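You operate a simulated robot arm through the tools that you are given. There is no shell and no other tool.

The job below is to be done with a simulated robot arm. You get a single attempt, and the scene is never put back.

JOB
Rub the smeared sanding drum clean with the yellow block.
Fine: grinder running and extractor on for it; block back where it lay; leave the other drums alone; then grinder off by the red button, extractor off.

It is judged by the outcome, as a careful person would: the job done as asked, and still so three seconds after it is handed in. It fails if anything else is knocked over, pushed out of place, dropped, spilled or broken.

ROBOT AND FRAMES
A 6-joint arm with a two-finger gripper, fixed in place. Base frame: the origin is on the floor under the middle of its stand, x ahead of it, y to its left, z up. Readings come in mm, degrees, newtons and seconds.
It reaches about 1298 mm from its shoulder. Its first joint turns from -149.0 to 149.0 degrees. Payload 1.57 kg.
The TCP is the grasp point between the finger pads, 21 mm short of the fingertips. In the tool frame z runs along the fingers and y along their closing line. The gripper opens to 70 mm; its body begins 50 mm behind the TCP.
Orientation is that of the tool frame in the base frame, as a unit quaternion [w, x, y, z]. With the fingers straight down and closing along the base's y, the tool's x points along the base's -x, its y along +y and its z along -z.

CONTROLS
- The arm moves only by the tool move_arm. Its argument "steps" is a list of rows, each an object (a shift or turn left out is 0, a gripper value left out holds the last) with "delta_pos": the shift along the tool's x, y, z in mm, a list of three; "angular": the turn, a rotation vector about the tool's x, y, z in degrees, a list of three. In form: [{"delta_pos": [dx, dy, dz], "angular": [rx, ry, rz]}, ...]. A call has 1 to 20 rows; each row is the pose to reach, as a shift and turn from the pose commanded when the call began, along the tool's axes at that moment. "hand" is the opening, from 0 (shut) to 1 (fully open), set as the call begins (left out, the last holds). Rows are played at 5 a second. More than 50 mm and 8.6 degrees between two rows, or a gripper value outside its range, and nothing of the call is played. Where a pose cannot be reached the arm comes as near as it can. A force on the tool above 70 N (or 10 N above the force at the start of the call, whichever is more), or a blocked arm, ends the call early, and 0.2 s more pass. The fingers move at their own pace (about 103.7 mm/s each) and stop on an object; they squeeze with about 30 N. The grip force told is the motor's: it shows also when the fingers shut on nothing. Time passes only in rows, and 0.2 s behind the last, so rows that repeat a pose let the fingers close. The reply holds the time, the measured pose of the TCP, the force on the tool along the base axes, the opening and the grip force, in the units named above and with some noise, with the torque about the TCP (base axes, N m) and any sound that the robot's microphone picked up.
- Cameras (640 x 400 px; columns grow to the right, rows downward): "scene" is fixed at [223.9, 501.3, 1493]; the picture's right is [-0.04, -1.00, 0.00], its down [-0.21, 0.01, -0.98] and it looks along [0.98, -0.04, -0.21] (base axes); focal length 214 px, centre (320, 200). "wrist" rides on the gripper at [79, 4, -81] in the tool frame; the picture's right is [-0.05, 1.00, 0.00], its down [-0.67, -0.04, -0.74] and it looks along [-0.74, -0.04, 0.67] (tool axes); focal length 256 px, centre (320, 200). There is no depth. A picture from a camera that has moved, and an enlarged one, comes with that camera's place and axes in the base frame and with its lens. The place of the scene camera against the robot may be out by one fixed shift of up to 12 mm in any direction.
- camera(camera): a new picture of that camera. It takes no simulated time.
- lift_body(by): slides the trunk up (or, below 0, down) by that many mm; the arm rides with it, the base frame stays. It gives what a move gives, with no picture.
- enlarge(camera, box): a new picture of the part [left, top, right, bottom] of that camera's present view, enlarged. It takes no simulated time.
- job_done(): hands the job in; it is judged then, once.

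Places have to be worked out from the pictures, the camera data and where the tool is seen. Open the gripper and draw the arm clear of the work before you hand the job in, unless the task says otherwise.

The tools are called as name(argument=value, ...) on one line, values as JSON. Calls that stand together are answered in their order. move_arm: Moves the arm, as the interface text tells. Its arguments: {"type":"object","properties":{"steps":{"type":"array","items":{"type":"object","properties":{"delta_pos":{"type":"array","items":{"type":"number"}},"angular":{"type":"array","items":{"type":"number"}}}}},"hand":{"type":"number"}},"required":["steps"]} The other tools are called the same way: lift_body (by) moves the trunk up or down; camera (camera) takes a picture; enlarge (camera, box) takes an enlarged picture of a part of a camera's view; job_done () hands the job in.

At the start:

```text
time_s: 0.0
position: [642.3, 439.3, 1283.5]
ee_rot: [-0.001, 0.0, 1.0, 0.001]
wrist_force: [0.1, 0.2, -0.1]
torque: [0.0, 0.01, -0.01]
width: 69.9
grasp_force: 0.0
trunk travel left (down, up): [-965.0, 5.0]
```

scene: 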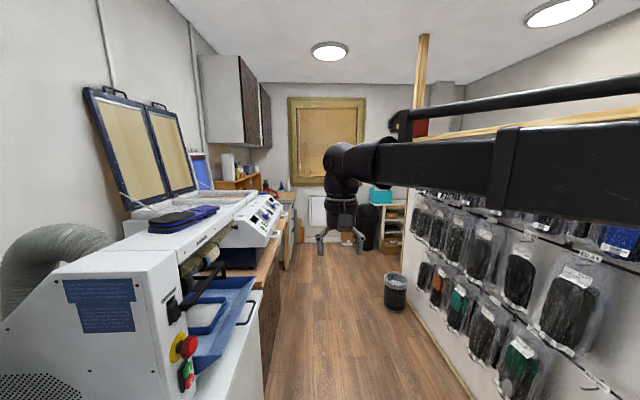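
wrist: 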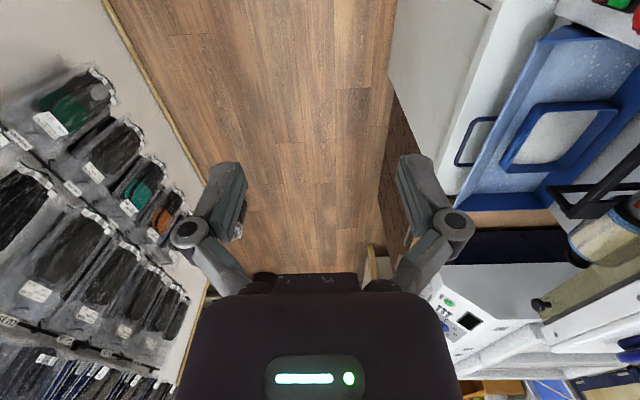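

I'll begin by looking closely at the scene: the grinder machine is at the left with red and green buttons on its front panel.

enlarge(camera="scene", box=[0, 200, 320, 400])

enlarge(camera="scene", box=[140, 180, 300, 280])

enlarge(camera="wrist", box=[400, 0, 640, 150])

enlarge(camera="wrist", box=[400, 150, 640, 400])

```text
2.00 times, centred on (160, 300) of scene
camera zoom: at [223.9, 501.3, 1493.0], right [-0.04, -1.0, 0.0], down [-0.21, 0.01, -0.98], along [0.98, -0.04, -0.21], focal length 429 px, centre (640, 0)
```

zoom: 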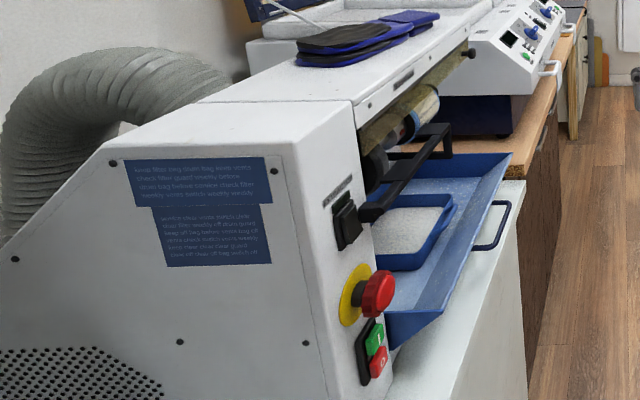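

```text
4.00 times, centred on (220, 230) of scene
camera zoom: at [223.9, 501.3, 1493.0], right [-0.04, -1.0, 0.0], down [-0.21, 0.01, -0.98], along [0.98, -0.04, -0.21], focal length 858 px, centre (720, 80)
```

zoom: 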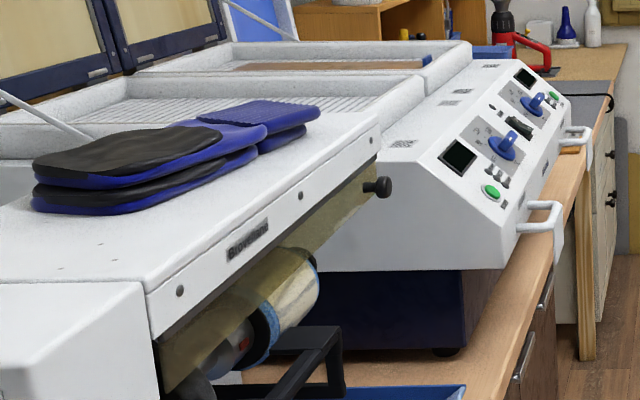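

```text
2.67 times, centred on (520, 75) of wrist
camera zoom: at [562.9, 444.5, 1363.9], right [0.05, 1.0, 0.0], down [0.67, -0.04, 0.74], along [0.74, -0.04, -0.67], focal length 683 px, centre (-213, 533)
```

zoom: 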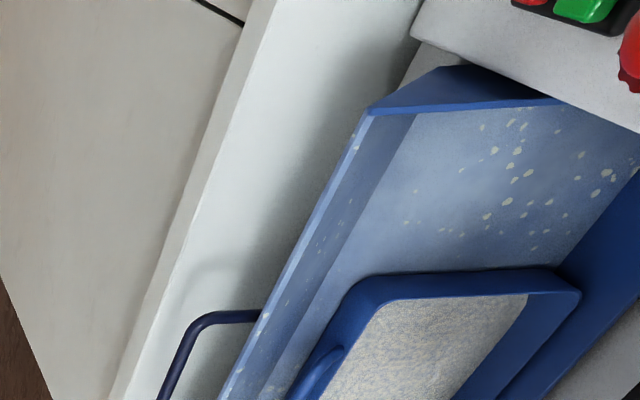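

```text
1.60 times, centred on (520, 275) of wrist
camera zoom: at [562.9, 444.5, 1363.9], right [0.05, 1.0, 0.0], down [0.67, -0.04, 0.74], along [0.74, -0.04, -0.67], focal length 410 px, centre (0, 80)
```

zoom: 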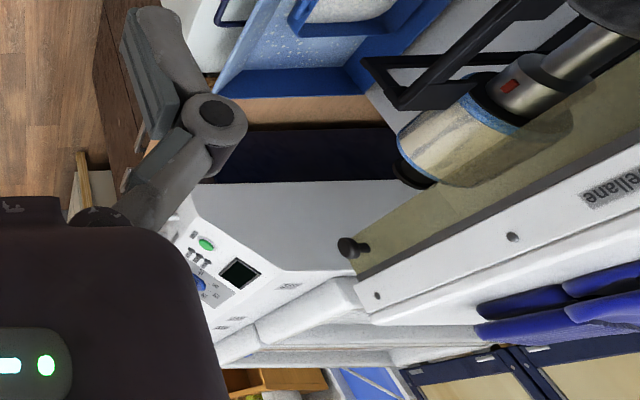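

The grinder front faces roughly -y, with the e-stop near (657, 792, 1040). I turn the wrist about 90° so its camera looks at the front of the grinder.

move_arm(steps=[{"angular": [0, 0, -8.2]}, {"angular": [0, 0, -16.4]}, {"angular": [0, 0, -24.6]}, {"angular": [0, 0, -32.8]}, {"angular": [0, 0, -41]}, {"angular": [0, 0, -49.2]}, {"angular": [0, 0, -57.4]}, {"angular": [0, 0, -65.6]}, {"angular": [0, 0, -73.8]}, {"angular": [0, 0, -82]}, {"angular": [0, 0, -90]}, {"angular": [0, 0, -90]}])

camera(camera="wrist")

camera(camera="scene")

```text
time_s: 2.6
position: [643.0, 438.7, 1284.3]
ee_rot: [-0.001, 0.708, -0.706, 0.001]
wrist_force: [-0.3, 0.3, -0.2]
torque: [-0.02, 0.03, 0.0]
width: 70.0
grasp_force: 0.0
trunk travel left (down, up): [-965.0, 5.0]
```

```text
taken
camera wrist: at [638.4, 361.1, 1363.9], right [-1.0, 0.05, 0.0], down [0.03, 0.67, 0.74], along [0.04, 0.74, -0.67], focal length 256 px, centre (320, 200)
```

wrist: 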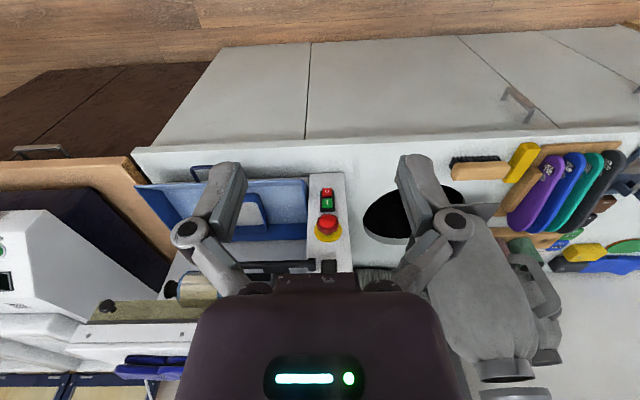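

```text
taken
```

scene: 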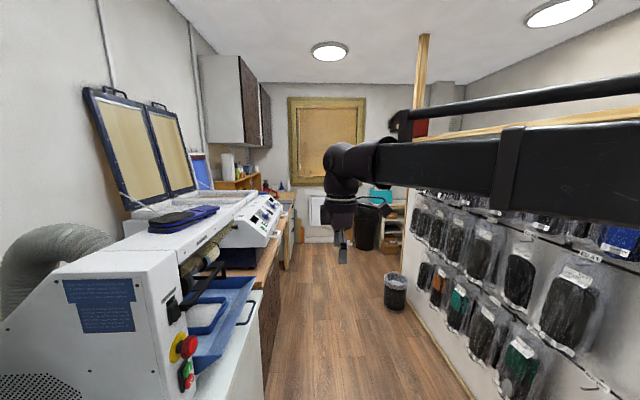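

The wrist view shows a bench left of the grinder (lower x) with tools, including yellow objects. I enlarge those areas.

enlarge(camera="wrist", box=[420, 110, 640, 390])

enlarge(camera="wrist", box=[130, 140, 360, 284])

```text
1.43 times, centred on (530, 250) of wrist
camera zoom: at [638.4, 361.1, 1363.9], right [-1.0, 0.05, 0.0], down [0.03, 0.67, 0.74], along [0.04, 0.74, -0.67], focal length 366 px, centre (20, 129)
```

zoom: 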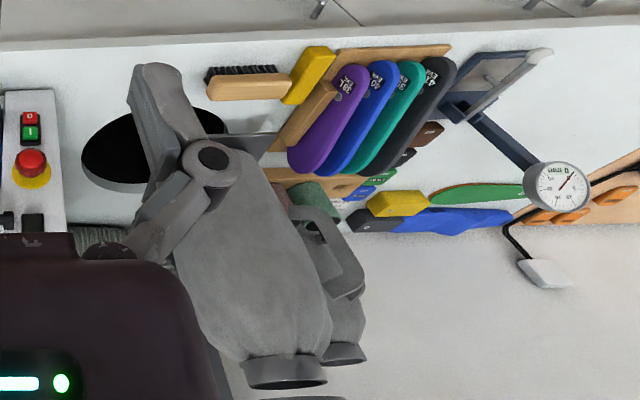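

```text
2.78 times, centred on (245, 212) of wrist
camera zoom: at [638.4, 361.1, 1363.9], right [-1.0, 0.05, 0.0], down [0.03, 0.67, 0.74], along [0.04, 0.74, -0.67], focal length 711 px, centre (528, 167)
```

zoom: 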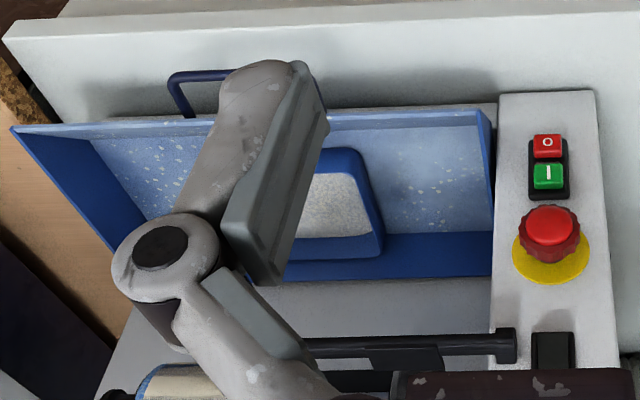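

Two yellow items show on the bench at lower x: one near the brush, one at the back on a blue item. I shift the tool toward -x by 200 mm for a better look at them.

move_arm(steps=[{"delta_pos": [0, 40, 0]}, {"delta_pos": [0, 80, 0]}, {"delta_pos": [0, 120, 0]}, {"delta_pos": [0, 160, 0]}, {"delta_pos": [0, 200, 0]}, {"delta_pos": [0, 240, 0]}, {"delta_pos": [0, 280, 0]}, {"delta_pos": [0, 280, 0]}])

camera(camera="wrist")

camera(camera="scene")

```text
time_s: 4.4
position: [363.2, 440.2, 1284.0]
ee_rot: [0.0, 0.707, -0.707, 0.0]
wrist_force: [0.3, 0.7, -0.4]
torque: [-0.03, 0.01, -0.02]
width: 70.1
grasp_force: 0.1
trunk travel left (down, up): [-965.0, 5.0]
```

```text
taken
camera wrist: at [358.6, 361.3, 1363.7], right [-1.0, 0.05, 0.0], down [0.04, 0.67, 0.74], along [0.04, 0.74, -0.67], focal length 256 px, centre (320, 200)
```

wrist: 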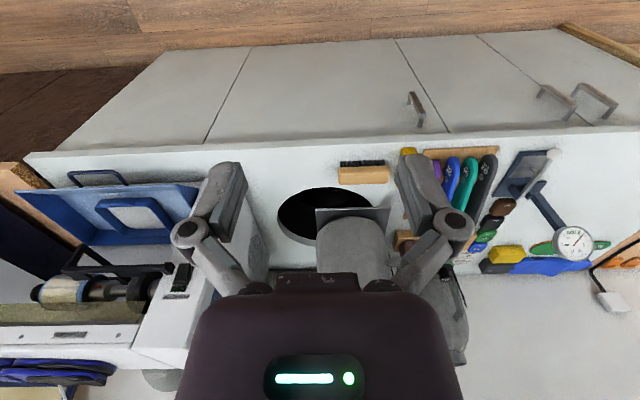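

```text
taken
```

scene: 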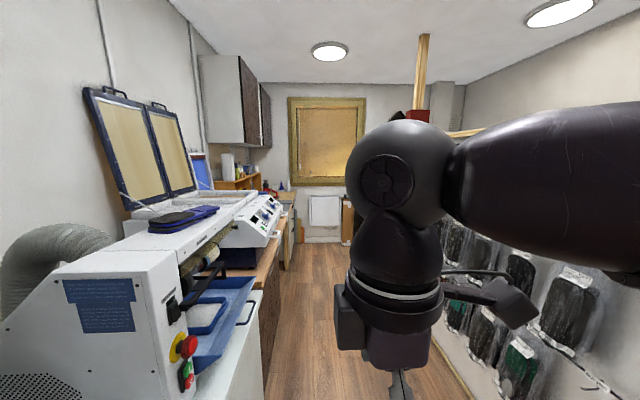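

The arm is fine. The brush is at about (278, 774, 904), the front yellow block near (170, 748, 890), and the rear yellow item near (-175, 1074, 960). I enlarge for a closer look.

enlarge(camera="wrist", box=[320, 130, 640, 330])

enlarge(camera="wrist", box=[0, 140, 240, 400])

```text
2.00 times, centred on (480, 230) of wrist
camera zoom: at [358.6, 361.3, 1363.7], right [-1.0, 0.05, 0.0], down [0.04, 0.67, 0.74], along [0.04, 0.74, -0.67], focal length 512 px, centre (0, 140)
```

zoom: 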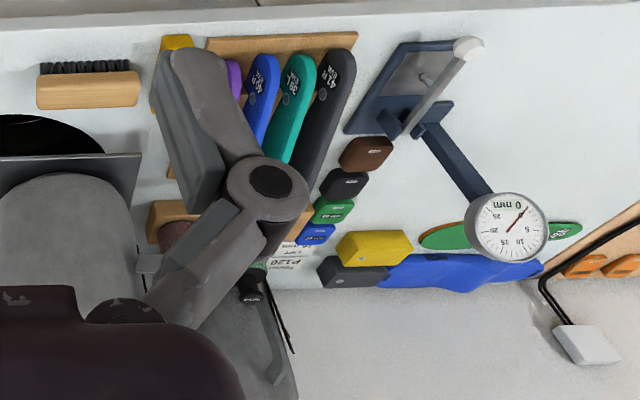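

```text
1.54 times, centred on (120, 270) of wrist
camera zoom: at [358.6, 361.3, 1363.7], right [-1.0, 0.05, 0.0], down [0.04, 0.67, 0.74], along [0.04, 0.74, -0.67], focal length 394 px, centre (628, 92)
```

zoom: 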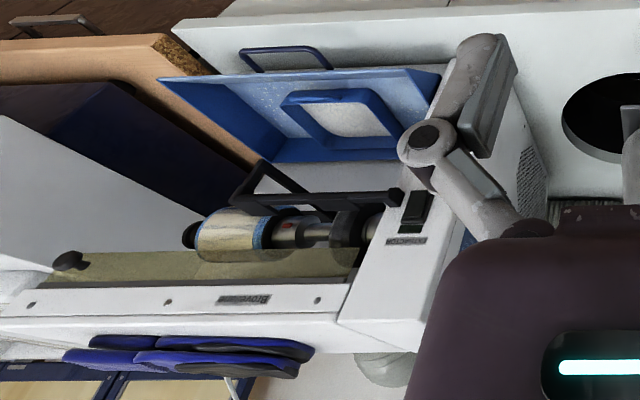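

I want a closer view of the front yellow block and what lies about it, so I move the tool to about (170, 540, 1150), well clear of everything.

move_arm(steps=[{"delta_pos": [-14, 27, 18]}, {"delta_pos": [-28, 54, 36]}, {"delta_pos": [-42, 81, 54]}, {"delta_pos": [-57, 110, 75]}, {"delta_pos": [-71, 138, 95]}, {"delta_pos": [-86, 166, 115]}, {"delta_pos": [-100, 193, 134]}, {"delta_pos": [-100, 193, 134]}])

camera(camera="wrist")

camera(camera="scene")

```text
time_s: 6.2
position: [172.8, 538.2, 1283.2]
ee_rot: [-0.001, -0.707, 0.708, 0.001]
wrist_force: [0.1, -0.8, 0.1]
torque: [-0.02, 0.03, 0.01]
width: 70.3
grasp_force: 0.1
out of reach, approached as far as the arm can: row 1, 2, 3, 4, 5, 6, 7, 8
trunk travel left (down, up): [-965.0, 5.0]
```

```text
taken
camera wrist: at [165.8, 459.8, 1363.9], right [-1.0, 0.05, 0.0], down [0.04, 0.67, 0.74], along [0.04, 0.74, -0.67], focal length 256 px, centre (320, 200)
```

wrist: 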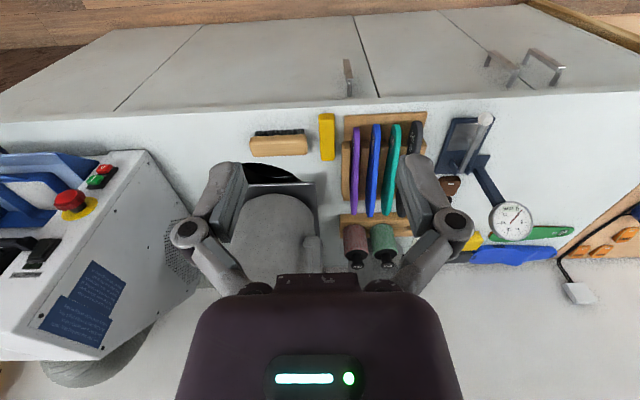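

```text
taken
```

scene: 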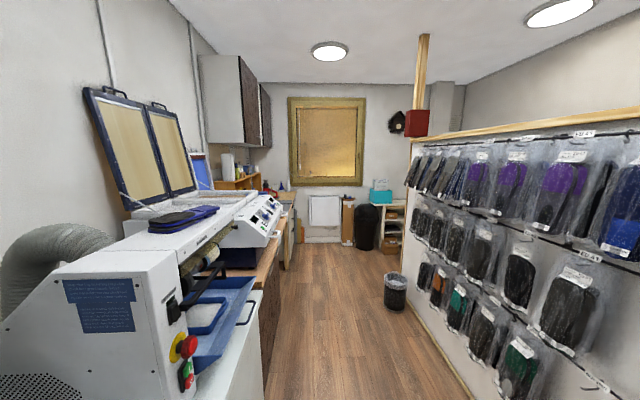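

The arm would not go lower itself (z stayed at 1283), so lowering is for the trunk. I enlarge the view of the block and tools.

enlarge(camera="wrist", box=[220, 90, 460, 290])

enlarge(camera="wrist", box=[400, 90, 640, 310])

enlarge(camera="scene", box=[130, 230, 290, 400])

```text
2.00 times, centred on (340, 190) of wrist
camera zoom: at [165.8, 459.8, 1363.9], right [-1.0, 0.05, 0.0], down [0.04, 0.67, 0.74], along [0.04, 0.74, -0.67], focal length 512 px, centre (280, 220)
```

zoom: 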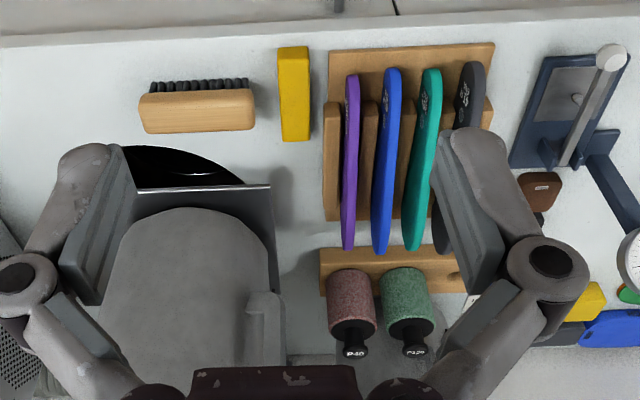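

```text
1.82 times, centred on (520, 200) of wrist
camera zoom: at [165.8, 459.8, 1363.9], right [-1.0, 0.05, 0.0], down [0.04, 0.67, 0.74], along [0.04, 0.74, -0.67], focal length 465 px, centre (-44, 200)
```

zoom: 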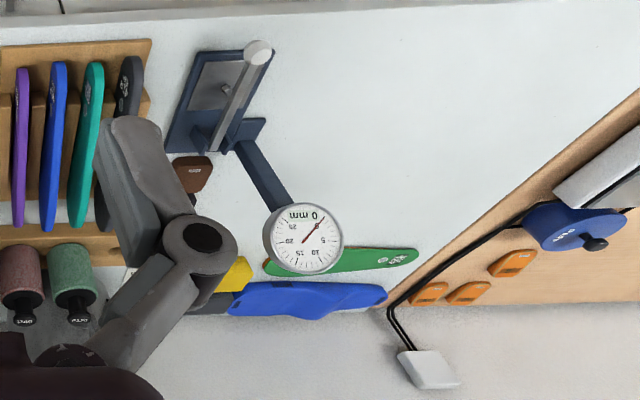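

```text
2.35 times, centred on (210, 315) of scene
camera zoom: at [223.9, 501.3, 1493.0], right [-0.04, -1.0, 0.0], down [-0.21, 0.01, -0.98], along [0.98, -0.04, -0.21], focal length 505 px, centre (579, -71)
```

zoom: 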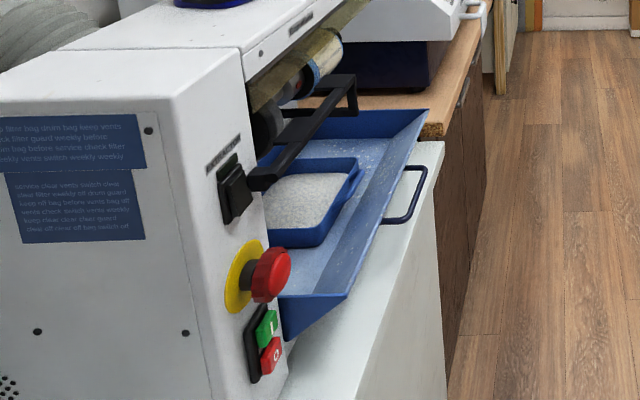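

The yellow bar beside the brush is about 31 mm wide and 110 mm long, lying with its length along y at about (170, 760). Next I test how the commanded height behaves by asking for 134 mm up in free space.

move_arm(steps=[{"delta_pos": [0, 0, -30]}, {"delta_pos": [0, 0, -60]}, {"delta_pos": [0, 0, -100]}, {"delta_pos": [0, 0, -134]}, {"delta_pos": [0, 0, -134]}])

```text
time_s: 7.4
position: [169.7, 536.8, 1282.8]
ee_rot: [0.0, -0.707, 0.707, 0.0]
wrist_force: [-0.9, -0.3, 0.2]
torque: [0.01, 0.02, -0.03]
width: 69.9
grasp_force: 0.0
out of reach, approached as far as the arm can: row 1, 2, 3, 4, 5
trunk travel left (down, up): [-965.0, 5.0]
```

Height did not change either way, so the arm seems planar, with height from the trunk only. I check what the commanded pose now is with a zero row.

move_arm(steps=[{"delta_pos": [0, 0, 0]}])

```text
time_s: 7.8
position: [170.4, 537.8, 1282.5]
ee_rot: [0.0, -0.707, 0.708, 0.0]
wrist_force: [-0.8, 0.8, 0.5]
torque: [0.03, -0.04, 0.01]
width: 70.2
grasp_force: 0.1
trunk travel left (down, up): [-965.0, 5.0]
```

Commanded poses clip to what is reachable, good. I move the tool in two legs toward (900, 640) to view the drum spindle from in front.

move_arm(steps=[{"delta_pos": [0, -45, 0]}, {"delta_pos": [0, -90, 0]}, {"delta_pos": [0, -135, 0]}, {"delta_pos": [0, -180, 0]}, {"delta_pos": [0, -225, 0]}, {"delta_pos": [0, -270, 0]}, {"delta_pos": [0, -315, 0]}, {"delta_pos": [0, -360, 0]}, {"delta_pos": [0, -405, 0]}, {"delta_pos": [0, -450, 0]}, {"delta_pos": [-10, -495, 0]}, {"delta_pos": [-20, -540, 0]}, {"delta_pos": [-35, -585, 0]}, {"delta_pos": [-50, -630, 0]}, {"delta_pos": [-65, -670, 0]}, {"delta_pos": [-80, -710, 0]}, {"delta_pos": [-100, -730, 0]}, {"delta_pos": [-100, -730, 0]}])

camera(camera="wrist")

camera(camera="scene")

```text
time_s: 11.6
position: [902.7, 635.8, 1283.7]
ee_rot: [0.0, -0.707, 0.707, 0.0]
wrist_force: [-0.4, 0.1, -0.6]
torque: [0.03, 0.01, 0.01]
width: 70.1
grasp_force: 0.1
out of reach, approached as far as the arm can: row 12, 13, 14, 15, 16, 17, 18
trunk travel left (down, up): [-965.0, 5.0]
```

```text
taken
camera wrist: at [896.7, 557.4, 1364.2], right [-1.0, 0.05, 0.0], down [0.04, 0.67, 0.75], along [0.04, 0.74, -0.67], focal length 256 px, centre (320, 200)
```

wrist: 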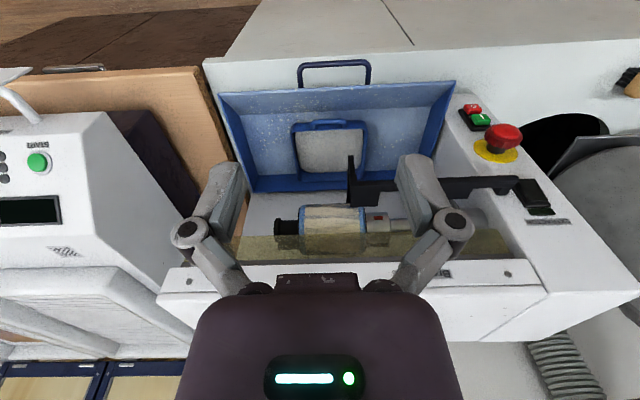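

```text
taken
```

scene: 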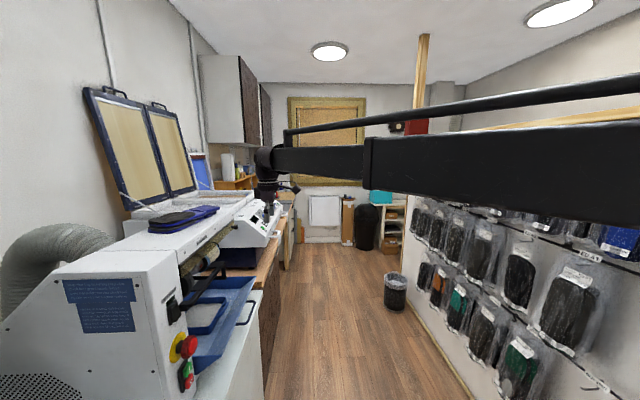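

The boom is telescoping and horizontal, and the tool is in front of the spindle. I enlarge the drum region.

enlarge(camera="wrist", box=[240, 140, 540, 290])

enlarge(camera="wrist", box=[260, 190, 420, 270])

enlarge(camera="wrist", box=[430, 80, 590, 240])

```text
2.13 times, centred on (390, 215) of wrist
camera zoom: at [896.7, 557.4, 1364.2], right [-1.0, 0.05, 0.0], down [0.04, 0.67, 0.75], along [0.04, 0.74, -0.67], focal length 546 px, centre (171, 168)
```

zoom: 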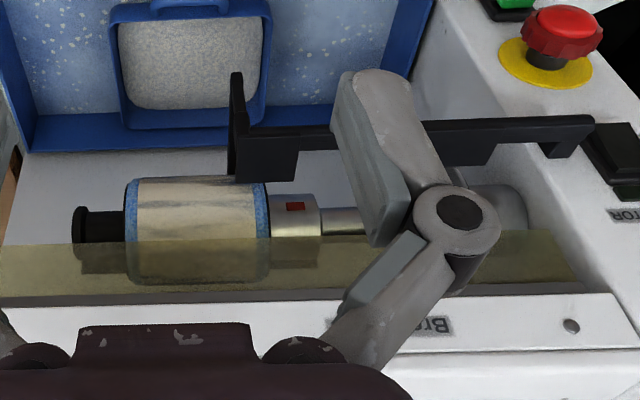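

```text
4.00 times, centred on (340, 230) of wrist
camera zoom: at [896.7, 557.4, 1364.2], right [-1.0, 0.05, 0.0], down [0.04, 0.67, 0.75], along [0.04, 0.74, -0.67], focal length 1024 px, centre (240, 80)
```

zoom: 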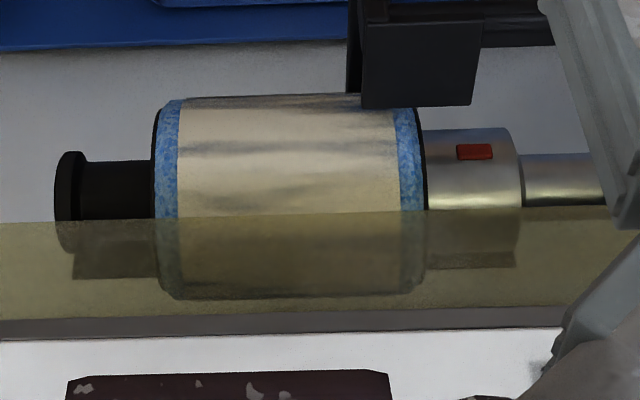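

```text
2.50 times, centred on (510, 160) of wrist
camera zoom: at [896.7, 557.4, 1364.2], right [-1.0, 0.05, 0.0], down [0.04, 0.67, 0.75], along [0.04, 0.74, -0.67], focal length 640 px, centre (-155, 300)
```

zoom: 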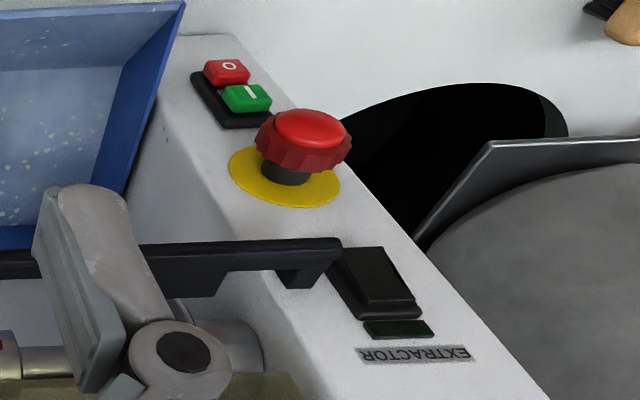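

The drum is about Ø70 × 96 mm near (894, 855, 1150), with a tan smear across a blue abrasive. The panel has green I, red O, an e-stop mushroom and the EXTRACTOR rocker at x≈644. I back off into free space and start yawing the tool by 180°, so it can later point at the panel with the camera on top.

move_arm(steps=[{"delta_pos": [40, 30, 0]}, {"delta_pos": [80, 60, 0]}, {"delta_pos": [120, 90, 0]}, {"delta_pos": [160, 120, 0]}, {"delta_pos": [200, 150, 0]}, {"delta_pos": [200, 150, 0], "angular": [0, 0, 8.5]}, {"delta_pos": [200, 150, 0], "angular": [0, 0, 17]}, {"delta_pos": [200, 150, 0], "angular": [0, 0, 25.5]}, {"delta_pos": [200, 150, 0], "angular": [0, 0, 34]}, {"delta_pos": [200, 150, 0], "angular": [0, 0, 42.5]}, {"delta_pos": [200, 150, 0], "angular": [0, 0, 51]}, {"delta_pos": [200, 150, 0], "angular": [0, 0, 59.5]}, {"delta_pos": [200, 150, 0], "angular": [0, 0, 68]}, {"delta_pos": [200, 150, 0], "angular": [0, 0, 76.5]}, {"delta_pos": [200, 150, 0], "angular": [0, 0, 85]}, {"delta_pos": [200, 150, 0], "angular": [0, 0, 90]}])

move_arm(steps=[{"angular": [0, 0, 8.5]}, {"angular": [0, 0, 17]}, {"angular": [0, 0, 25.5]}, {"angular": [0, 0, 34]}, {"angular": [0, 0, 42.5]}, {"angular": [0, 0, 51]}, {"angular": [0, 0, 59.5]}, {"angular": [0, 0, 68]}, {"angular": [0, 0, 76.5]}, {"angular": [0, 0, 85]}, {"angular": [0, 0, 90]}, {"angular": [0, 0, 90]}])

move_arm(steps=[{"angular": [0, 8, 0]}, {"angular": [0, 8, 0]}, {"angular": [0, 8, 0]}])

```text
time_s: 15.0
position: [751.4, 437.8, 1283.3]
ee_rot: [0.0, 0.002, 1.0, -0.001]
wrist_force: [0.4, -0.5, 1.2]
torque: [0.0, 0.01, 0.04]
width: 70.2
grasp_force: 0.0
trunk travel left (down, up): [-965.0, 5.0]
```

```text
time_s: 17.6
position: [751.6, 438.4, 1283.9]
ee_rot: [0.001, 0.707, 0.707, 0.0]
wrist_force: [0.0, 1.2, -0.5]
torque: [0.0, -0.06, -0.02]
width: 70.0
grasp_force: 0.0
trunk travel left (down, up): [-965.0, 5.0]
```

```text
time_s: 18.4
position: [752.5, 436.8, 1286.7]
ee_rot: [-0.049, 0.705, 0.706, 0.049]
wrist_force: [0.1, -0.6, 0.1]
torque: [-0.02, -0.02, -0.01]
width: 70.0
grasp_force: 0.1
trunk travel left (down, up): [-965.0, 5.0]
```

Tilt works: orientation and x,y hold, and height floats by the wrist geometry. I tilt on to 90°, so the tool points along +y.

move_arm(steps=[{"angular": [0, 8.2, 0]}, {"angular": [0, 16.4, 0]}, {"angular": [0, 24.6, 0]}, {"angular": [0, 32.8, 0]}, {"angular": [0, 41, 0]}, {"angular": [0, 49.2, 0]}, {"angular": [0, 57.4, 0]}, {"angular": [0, 65.6, 0]}, {"angular": [0, 73.8, 0]}, {"angular": [0, 82, 0]}, {"angular": [0, 82, 0]}])

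camera(camera="wrist")

camera(camera="scene")

```text
time_s: 20.8
position: [751.7, 435.7, 1470.3]
ee_rot: [-0.5, 0.5, 0.5, 0.5]
wrist_force: [0.3, 0.2, 0.2]
torque: [0.0, -0.02, 0.0]
width: 69.9
grasp_force: 0.0
out of reach, approached as far as the arm can: row 1, 2, 3, 4, 5, 6, 7, 8, 9, 10, 11
trunk travel left (down, up): [-965.0, 5.0]
```

```text
taken
camera wrist: at [755.0, 354.9, 1548.3], right [1.0, 0.0, -0.05], down [-0.04, -0.74, -0.67], along [-0.04, 0.67, -0.74], focal length 256 px, centre (320, 200)
```

wrist: 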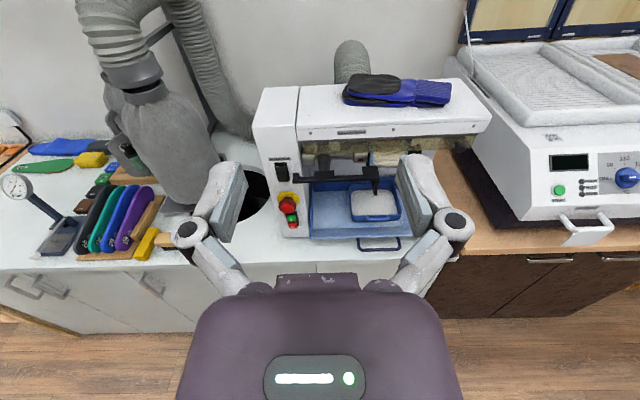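

```text
taken
```

scene: 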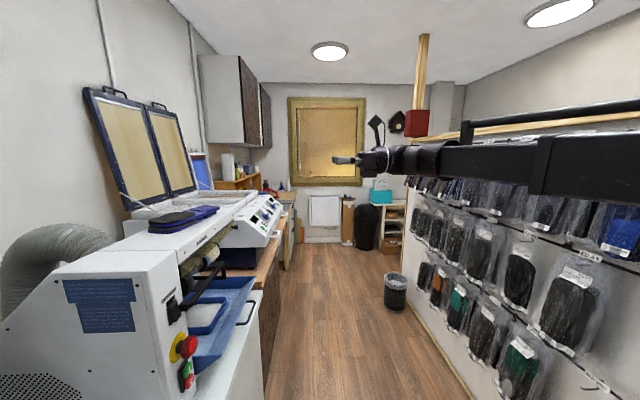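

Now I have an upright overview of the whole bench. Wrist-pitch-to-TCP length is about 187 mm. I enlarge the grinder and the bench parts.

enlarge(camera="wrist", box=[240, 70, 500, 260])

enlarge(camera="wrist", box=[0, 90, 240, 290])

```text
2.11 times, centred on (370, 165) of wrist
camera zoom: at [755.0, 354.9, 1548.3], right [1.0, 0.0, -0.05], down [-0.04, -0.74, -0.67], along [-0.04, 0.67, -0.74], focal length 539 px, centre (215, 274)
```

zoom: 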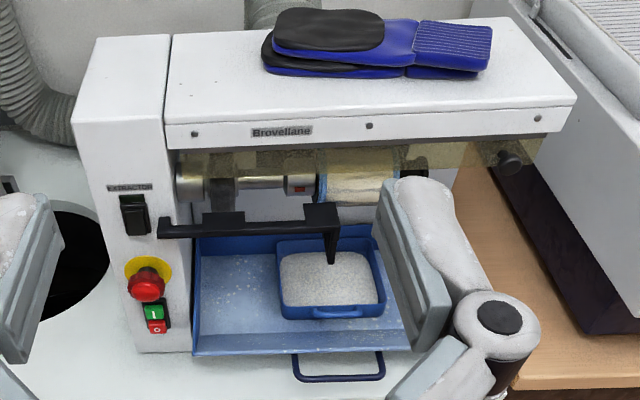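

```text
2.00 times, centred on (120, 190) of wrist
camera zoom: at [755.0, 354.9, 1548.3], right [1.0, 0.0, -0.05], down [-0.04, -0.74, -0.67], along [-0.04, 0.67, -0.74], focal length 512 px, centre (720, 220)
```

zoom: 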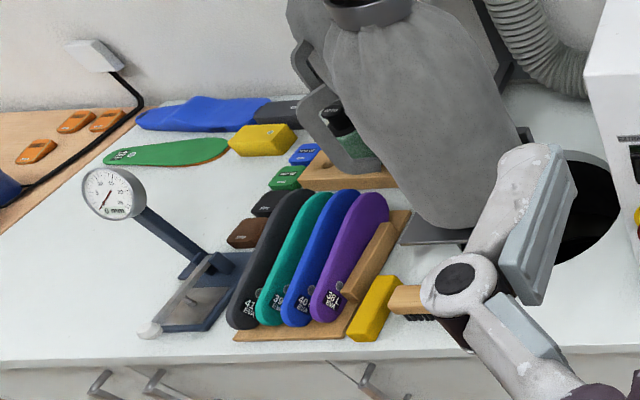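

I move toward the front yellow bar for a closer look: tool to about (190, 540), then trunk down 330 mm.

move_arm(steps=[{"delta_pos": [0, -40, 0]}, {"delta_pos": [0, -80, 0]}, {"delta_pos": [0, -120, 0]}, {"delta_pos": [0, -160, 0]}, {"delta_pos": [0, -200, 0]}, {"delta_pos": [0, -240, 0]}, {"delta_pos": [0, -280, 0]}, {"delta_pos": [0, -320, 10]}, {"delta_pos": [0, -360, 25]}, {"delta_pos": [0, -400, 40]}, {"delta_pos": [0, -440, 55]}, {"delta_pos": [0, -480, 70]}, {"delta_pos": [0, -520, 85]}, {"delta_pos": [0, -560, 100]}, {"delta_pos": [0, -560, 100]}])

lift_body(by=-330)

camera(camera="wrist")

```text
time_s: 24.0
position: [237.8, 636.4, 1470.3]
ee_rot: [-0.5, 0.5, 0.5, 0.5]
wrist_force: [0.0, -0.9, 1.2]
torque: [-0.01, -0.02, 0.04]
width: 70.2
grasp_force: 0.0
out of reach, approached as far as the arm can: row 8, 9, 10, 11, 12, 13, 14, 15
trunk travel left (down, up): [-965.0, 5.0]
```

```text
time_s: 27.2
position: [235.8, 637.5, 1140.5]
ee_rot: [0.501, -0.5, -0.5, -0.499]
wrist_force: [-0.7, -0.5, 0.3]
torque: [0.01, 0.03, -0.02]
width: 69.7
grasp_force: 0.2
trunk travel left (down, up): [-635.0, 335.0]
```

```text
taken
camera wrist: at [240.3, 556.4, 1218.3], right [1.0, 0.0, -0.05], down [-0.04, -0.74, -0.67], along [-0.04, 0.67, -0.74], focal length 256 px, centre (320, 200)
```

wrist: 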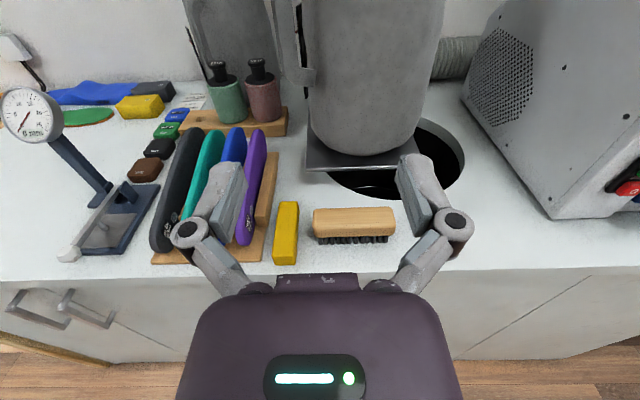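

The block, brush, insole stand and drum rack show clearly now. I enlarge the front yellow bar and the rear coloured blocks.

enlarge(camera="wrist", box=[240, 110, 400, 280])

enlarge(camera="wrist", box=[80, 40, 300, 180])

```text
2.35 times, centred on (320, 195) of wrist
camera zoom: at [240.3, 556.4, 1218.3], right [1.0, 0.0, -0.05], down [-0.04, -0.74, -0.67], along [-0.04, 0.67, -0.74], focal length 602 px, centre (320, 212)
```

zoom: 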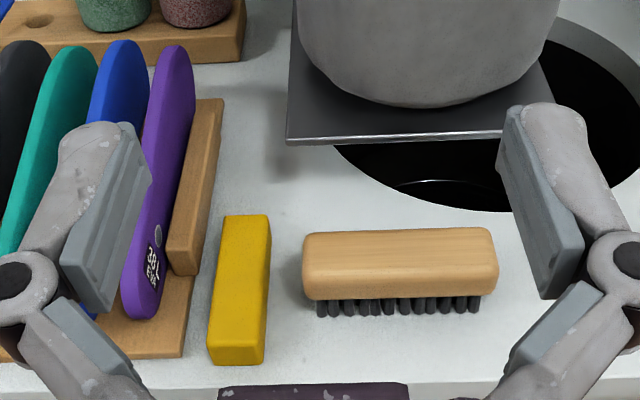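

```text
2.86 times, centred on (190, 110) of wrist
camera zoom: at [240.3, 556.4, 1218.3], right [1.0, 0.0, -0.05], down [-0.04, -0.74, -0.67], along [-0.04, 0.67, -0.74], focal length 731 px, centre (691, 457)
```

zoom: 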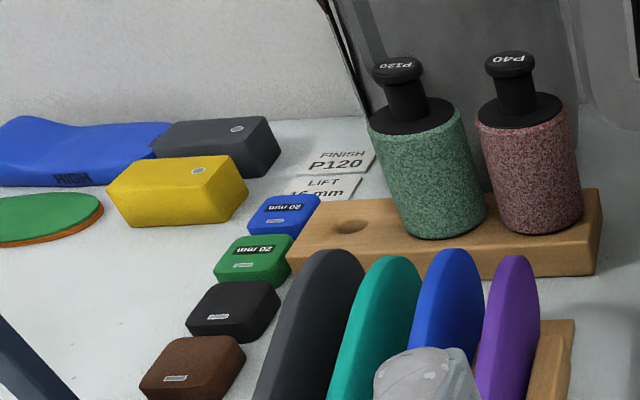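

The plain yellow bar beside the brush is the cleaning block: about x 150–185, y 750–862, z 854–879. The rear yellow one is a labelled material block. Now I move in front of the drum to look at it head on.

move_arm(steps=[{"delta_pos": [0, 45, -15]}, {"delta_pos": [0, 90, -30]}, {"delta_pos": [0, 135, -45]}, {"delta_pos": [0, 180, -60]}, {"delta_pos": [0, 225, -75]}, {"delta_pos": [0, 270, -90]}, {"delta_pos": [0, 315, -105]}, {"delta_pos": [0, 360, -120]}, {"delta_pos": [0, 405, -125]}, {"delta_pos": [0, 450, -130]}, {"delta_pos": [0, 495, -130]}, {"delta_pos": [0, 540, -130]}, {"delta_pos": [0, 585, -130]}, {"delta_pos": [0, 630, -130]}, {"delta_pos": [0, 655, -130]}, {"delta_pos": [0, 655, -130]}])

move_arm(steps=[{"angular": [0, 8.5, 0]}, {"angular": [0, 17, 0]}, {"angular": [0, 25.5, 0]}, {"angular": [0, 34, 0]}, {"angular": [0, 42.5, 0]}, {"angular": [0, 42.5, 0]}])

camera(camera="wrist")

```text
time_s: 30.6
position: [891.8, 508.1, 1139.2]
ee_rot: [-0.5, 0.5, 0.5, 0.5]
wrist_force: [-0.2, 0.2, -0.3]
torque: [0.03, -0.02, -0.01]
width: 70.1
grasp_force: 0.1
trunk travel left (down, up): [-635.0, 335.0]
```

```text
time_s: 32.0
position: [889.7, 505.9, 1264.9]
ee_rot: [0.647, -0.285, -0.285, -0.647]
wrist_force: [-0.2, -0.4, 0.8]
torque: [-0.03, -0.02, -0.03]
width: 69.8
grasp_force: 0.1
out of reach, approached as far as the arm can: row 1, 2, 3, 4, 5, 6
trunk travel left (down, up): [-635.0, 335.0]
```

```text
taken
camera wrist: at [894.2, 393.1, 1268.3], right [1.0, 0.04, -0.04], down [-0.04, -0.1, -0.99], along [-0.04, 0.99, -0.1], focal length 256 px, centre (320, 200)
```

wrist: 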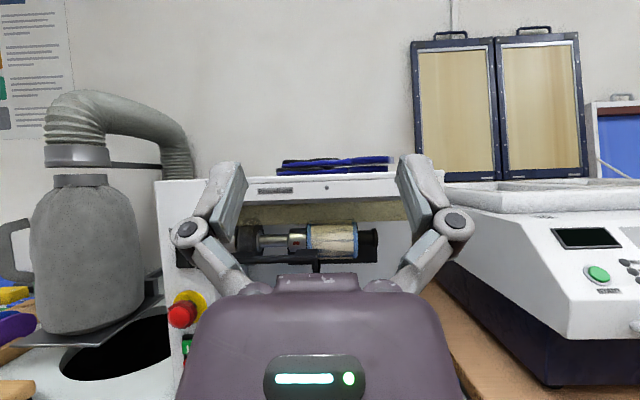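

The tool can tilt up, so I have a level front view. I enlarge the spindle opening.

enlarge(camera="wrist", box=[230, 170, 420, 290])

enlarge(camera="wrist", box=[290, 205, 390, 275])

```text
3.33 times, centred on (325, 230) of wrist
camera zoom: at [894.2, 393.1, 1268.3], right [1.0, 0.04, -0.04], down [-0.04, -0.1, -0.99], along [-0.04, 0.99, -0.1], focal length 853 px, centre (303, 100)
```

zoom: 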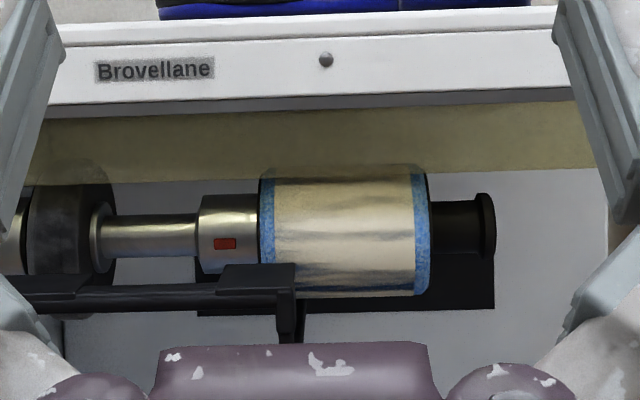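

```text
5.71 times, centred on (340, 240) of wrist
camera zoom: at [894.2, 393.1, 1268.3], right [1.0, 0.04, -0.04], down [-0.04, -0.1, -0.99], along [-0.04, 0.99, -0.1], focal length 1463 px, centre (206, -29)
```

zoom: 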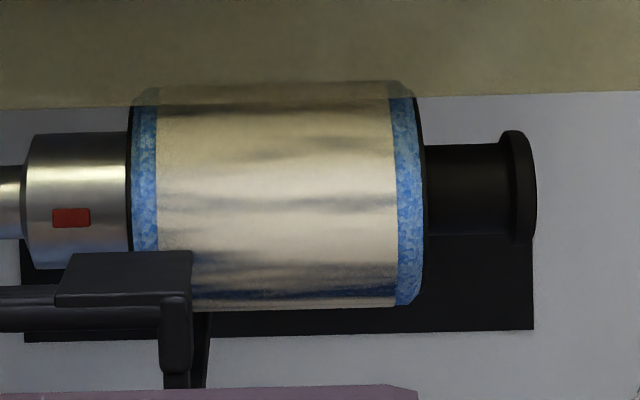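

Drum axis is about y 859, z 1150, radius 36, x 849–944, smear x≈858–936. The rest's end block tops out at z≈1147 (x 832–871), and the guard's lower edge is at y≈806, z≈1190. Now I go look at the panel buttons head on.

move_arm(steps=[{"delta_pos": [0, -45, 0]}, {"delta_pos": [0, -90, 0]}, {"delta_pos": [0, -135, 0]}, {"delta_pos": [0, -180, 0]}, {"delta_pos": [0, -225, 0]}, {"delta_pos": [0, -225, 0]}])

lift_body(by=-170)

camera(camera="wrist")

enlarge(camera="wrist", box=[245, 110, 405, 290])

```text
time_s: 33.5
position: [665.5, 506.8, 1264.3]
ee_rot: [0.647, -0.285, -0.285, -0.647]
wrist_force: [1.1, -0.9, 0.3]
torque: [-0.03, 0.01, 0.0]
width: 69.9
grasp_force: 0.1
trunk travel left (down, up): [-635.0, 335.0]
```

```text
time_s: 35.4
position: [665.8, 505.9, 1095.5]
ee_rot: [-0.647, 0.286, 0.285, 0.647]
wrist_force: [-0.2, -0.6, 0.2]
torque: [-0.02, 0.01, 0.01]
width: 69.8
grasp_force: 0.1
trunk travel left (down, up): [-465.0, 505.0]
```

```text
taken
camera wrist: at [669.9, 393.2, 1098.3], right [1.0, 0.04, -0.04], down [-0.04, -0.1, -0.99], along [-0.04, 0.99, -0.1], focal length 256 px, centre (320, 200)
```

wrist: 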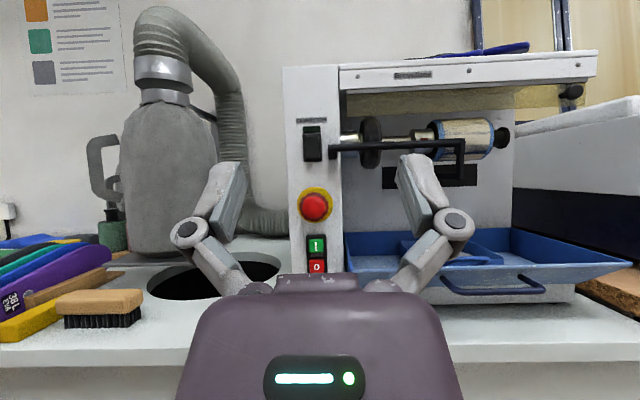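

```text
2.22 times, centred on (325, 200) of wrist
camera zoom: at [669.9, 393.2, 1098.3], right [1.0, 0.04, -0.04], down [-0.04, -0.1, -0.99], along [-0.04, 0.99, -0.1], focal length 569 px, centre (309, 200)
```

zoom: 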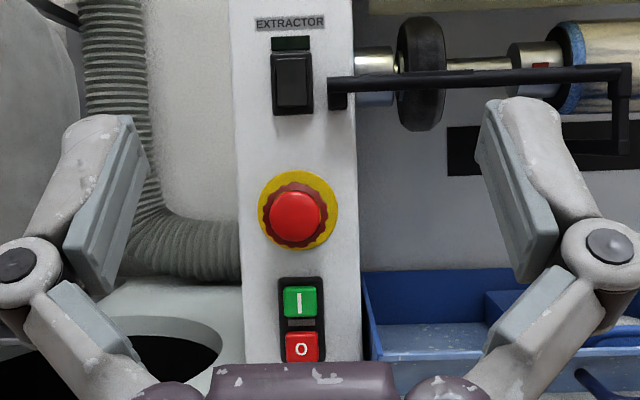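

Panel targets (wrist-triangulated): rocker ≈ (645, 801, 1143), e-stop face ≈ (645, 775, 1052), green I ≈ (644, 796, 986), red O ≈ (645, 794, 952). I check the tray corner and rocker closely.

enlarge(camera="wrist", box=[330, 200, 640, 330])

enlarge(camera="wrist", box=[285, 105, 365, 185])

enlarge(camera="scene", box=[150, 280, 250, 400])

```text
2.06 times, centred on (485, 265) of wrist
camera zoom: at [669.9, 393.2, 1098.3], right [1.0, 0.04, -0.04], down [-0.04, -0.1, -0.99], along [-0.04, 0.99, -0.1], focal length 528 px, centre (-21, 66)
```

zoom: 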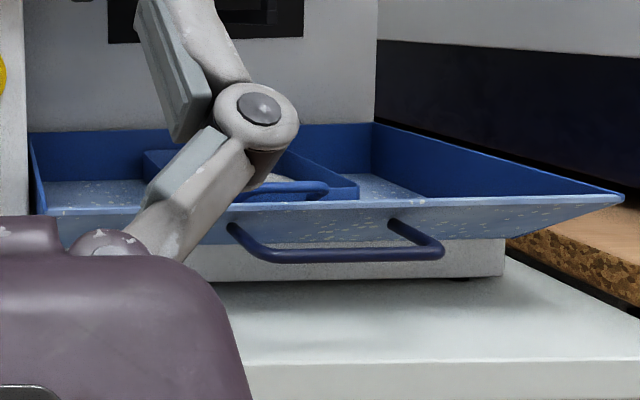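

```text
5.00 times, centred on (325, 145) of wrist
camera zoom: at [669.9, 393.2, 1098.3], right [1.0, 0.04, -0.04], down [-0.04, -0.1, -0.99], along [-0.04, 0.99, -0.1], focal length 1280 px, centre (295, 475)
```

zoom: 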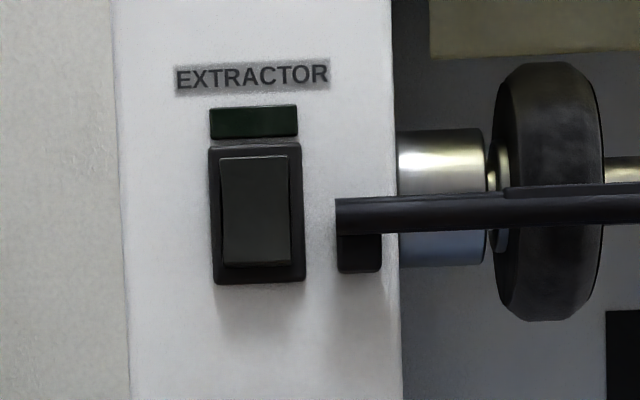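

```text
3.33 times, centred on (200, 340) of scene
camera zoom: at [223.9, 501.3, 1493.0], right [-0.04, -1.0, 0.0], down [-0.21, 0.01, -0.98], along [0.98, -0.04, -0.21], focal length 715 px, centre (720, -267)
```

zoom: 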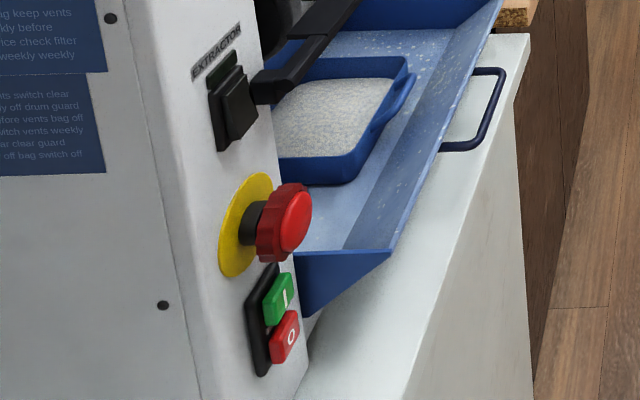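

I look closer at the rocker to tell which half stands proud.

enlarge(camera="scene", box=[168, 285, 198, 310])

enlarge(camera="wrist", box=[297, 120, 329, 166])

```text
16.00 times, centred on (183, 298) of scene
camera zoom: at [223.9, 501.3, 1493.0], right [-0.04, -1.0, 0.0], down [-0.21, 0.01, -0.98], along [0.98, -0.04, -0.21], focal length 3432 px, centre (2512, -1360)
```

zoom: 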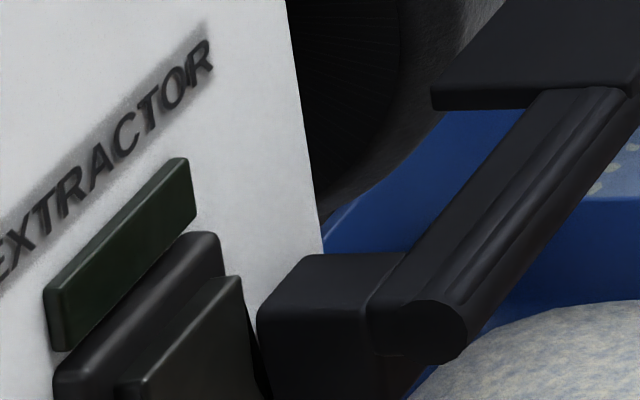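

```text
8.70 times, centred on (313, 143) of wrist
camera zoom: at [669.9, 393.2, 1098.3], right [1.0, 0.04, -0.04], down [-0.04, -0.1, -0.99], along [-0.04, 0.99, -0.1], focal length 2226 px, centre (381, 696)
```

zoom: 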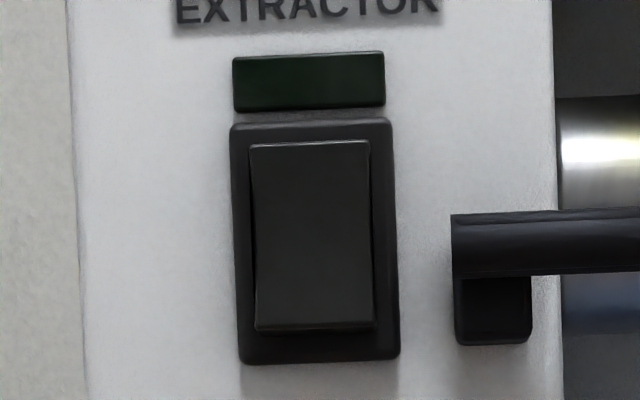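

Let me see the rocker's side profile from the scene camera.

enlarge(camera="scene", box=[172, 295, 196, 325])

```text
13.33 times, centred on (184, 310) of scene
camera zoom: at [223.9, 501.3, 1493.0], right [-0.04, -1.0, 0.0], down [-0.21, 0.01, -0.98], along [0.98, -0.04, -0.21], focal length 2860 px, centre (2133, -1267)
```

zoom: 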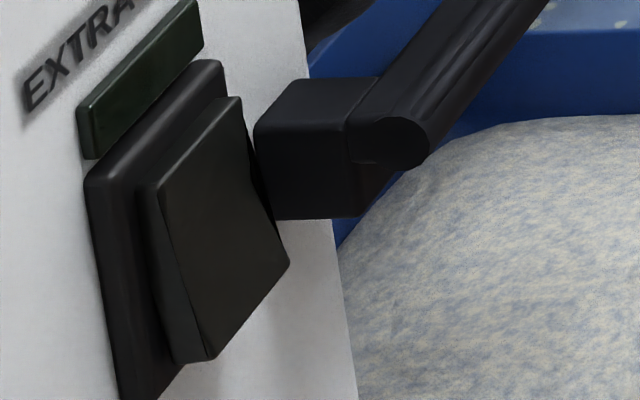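

The rocker's lower half stands proud (off), so I will press its lower half near z≈1131. The rest bar and tray corner sit close to the right, so I'll press with the gripper rolled 90° (closing vertically, camera on the -x side). First I level the tool.

move_arm(steps=[{"angular": [0, -8.5, 0]}, {"angular": [0, -17, 0]}, {"angular": [0, -25.5, 0]}, {"angular": [0, -34, 0]}, {"angular": [0, -42.5, 0]}, {"angular": [0, -42.5, 0]}], hand=0)

move_arm(steps=[{"angular": [0, 0, -8.5]}, {"angular": [0, 0, -17]}, {"angular": [0, 0, -25.5]}, {"angular": [0, 0, -34]}, {"angular": [0, 0, -42.5]}, {"angular": [0, 0, -51]}, {"angular": [0, 0, -59.5]}, {"angular": [0, 0, -68]}, {"angular": [0, 0, -76.5]}, {"angular": [0, 0, -85]}, {"angular": [0, 0, -90]}, {"angular": [0, 0, -90]}])

camera(camera="wrist")

```text
time_s: 36.8
position: [666.6, 507.3, 968.5]
ee_rot: [-0.5, 0.5, 0.5, 0.499]
wrist_force: [-0.3, -0.1, -0.8]
torque: [0.03, -0.02, -0.01]
width: 0.0
grasp_force: 28.7
out of reach, approached as far as the arm can: row 1, 2, 3, 4, 5, 6
trunk travel left (down, up): [-465.0, 505.0]
```

```text
time_s: 39.4
position: [668.0, 506.1, 969.3]
ee_rot: [0.0, -0.001, 0.707, 0.707]
wrist_force: [0.9, 0.9, 0.0]
torque: [0.01, 0.01, -0.01]
width: 0.0
grasp_force: 28.3
trunk travel left (down, up): [-465.0, 505.0]
```

```text
taken
camera wrist: at [587.3, 425.6, 973.0], right [0.05, 0.0, 1.0], down [0.67, -0.74, -0.03], along [0.74, 0.67, -0.04], focal length 256 px, centre (320, 200)
```

wrist: 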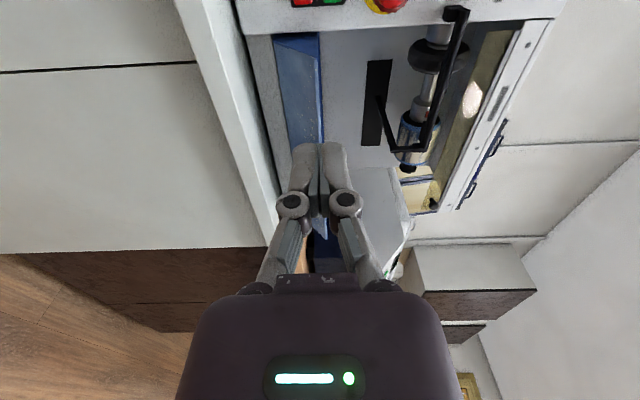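

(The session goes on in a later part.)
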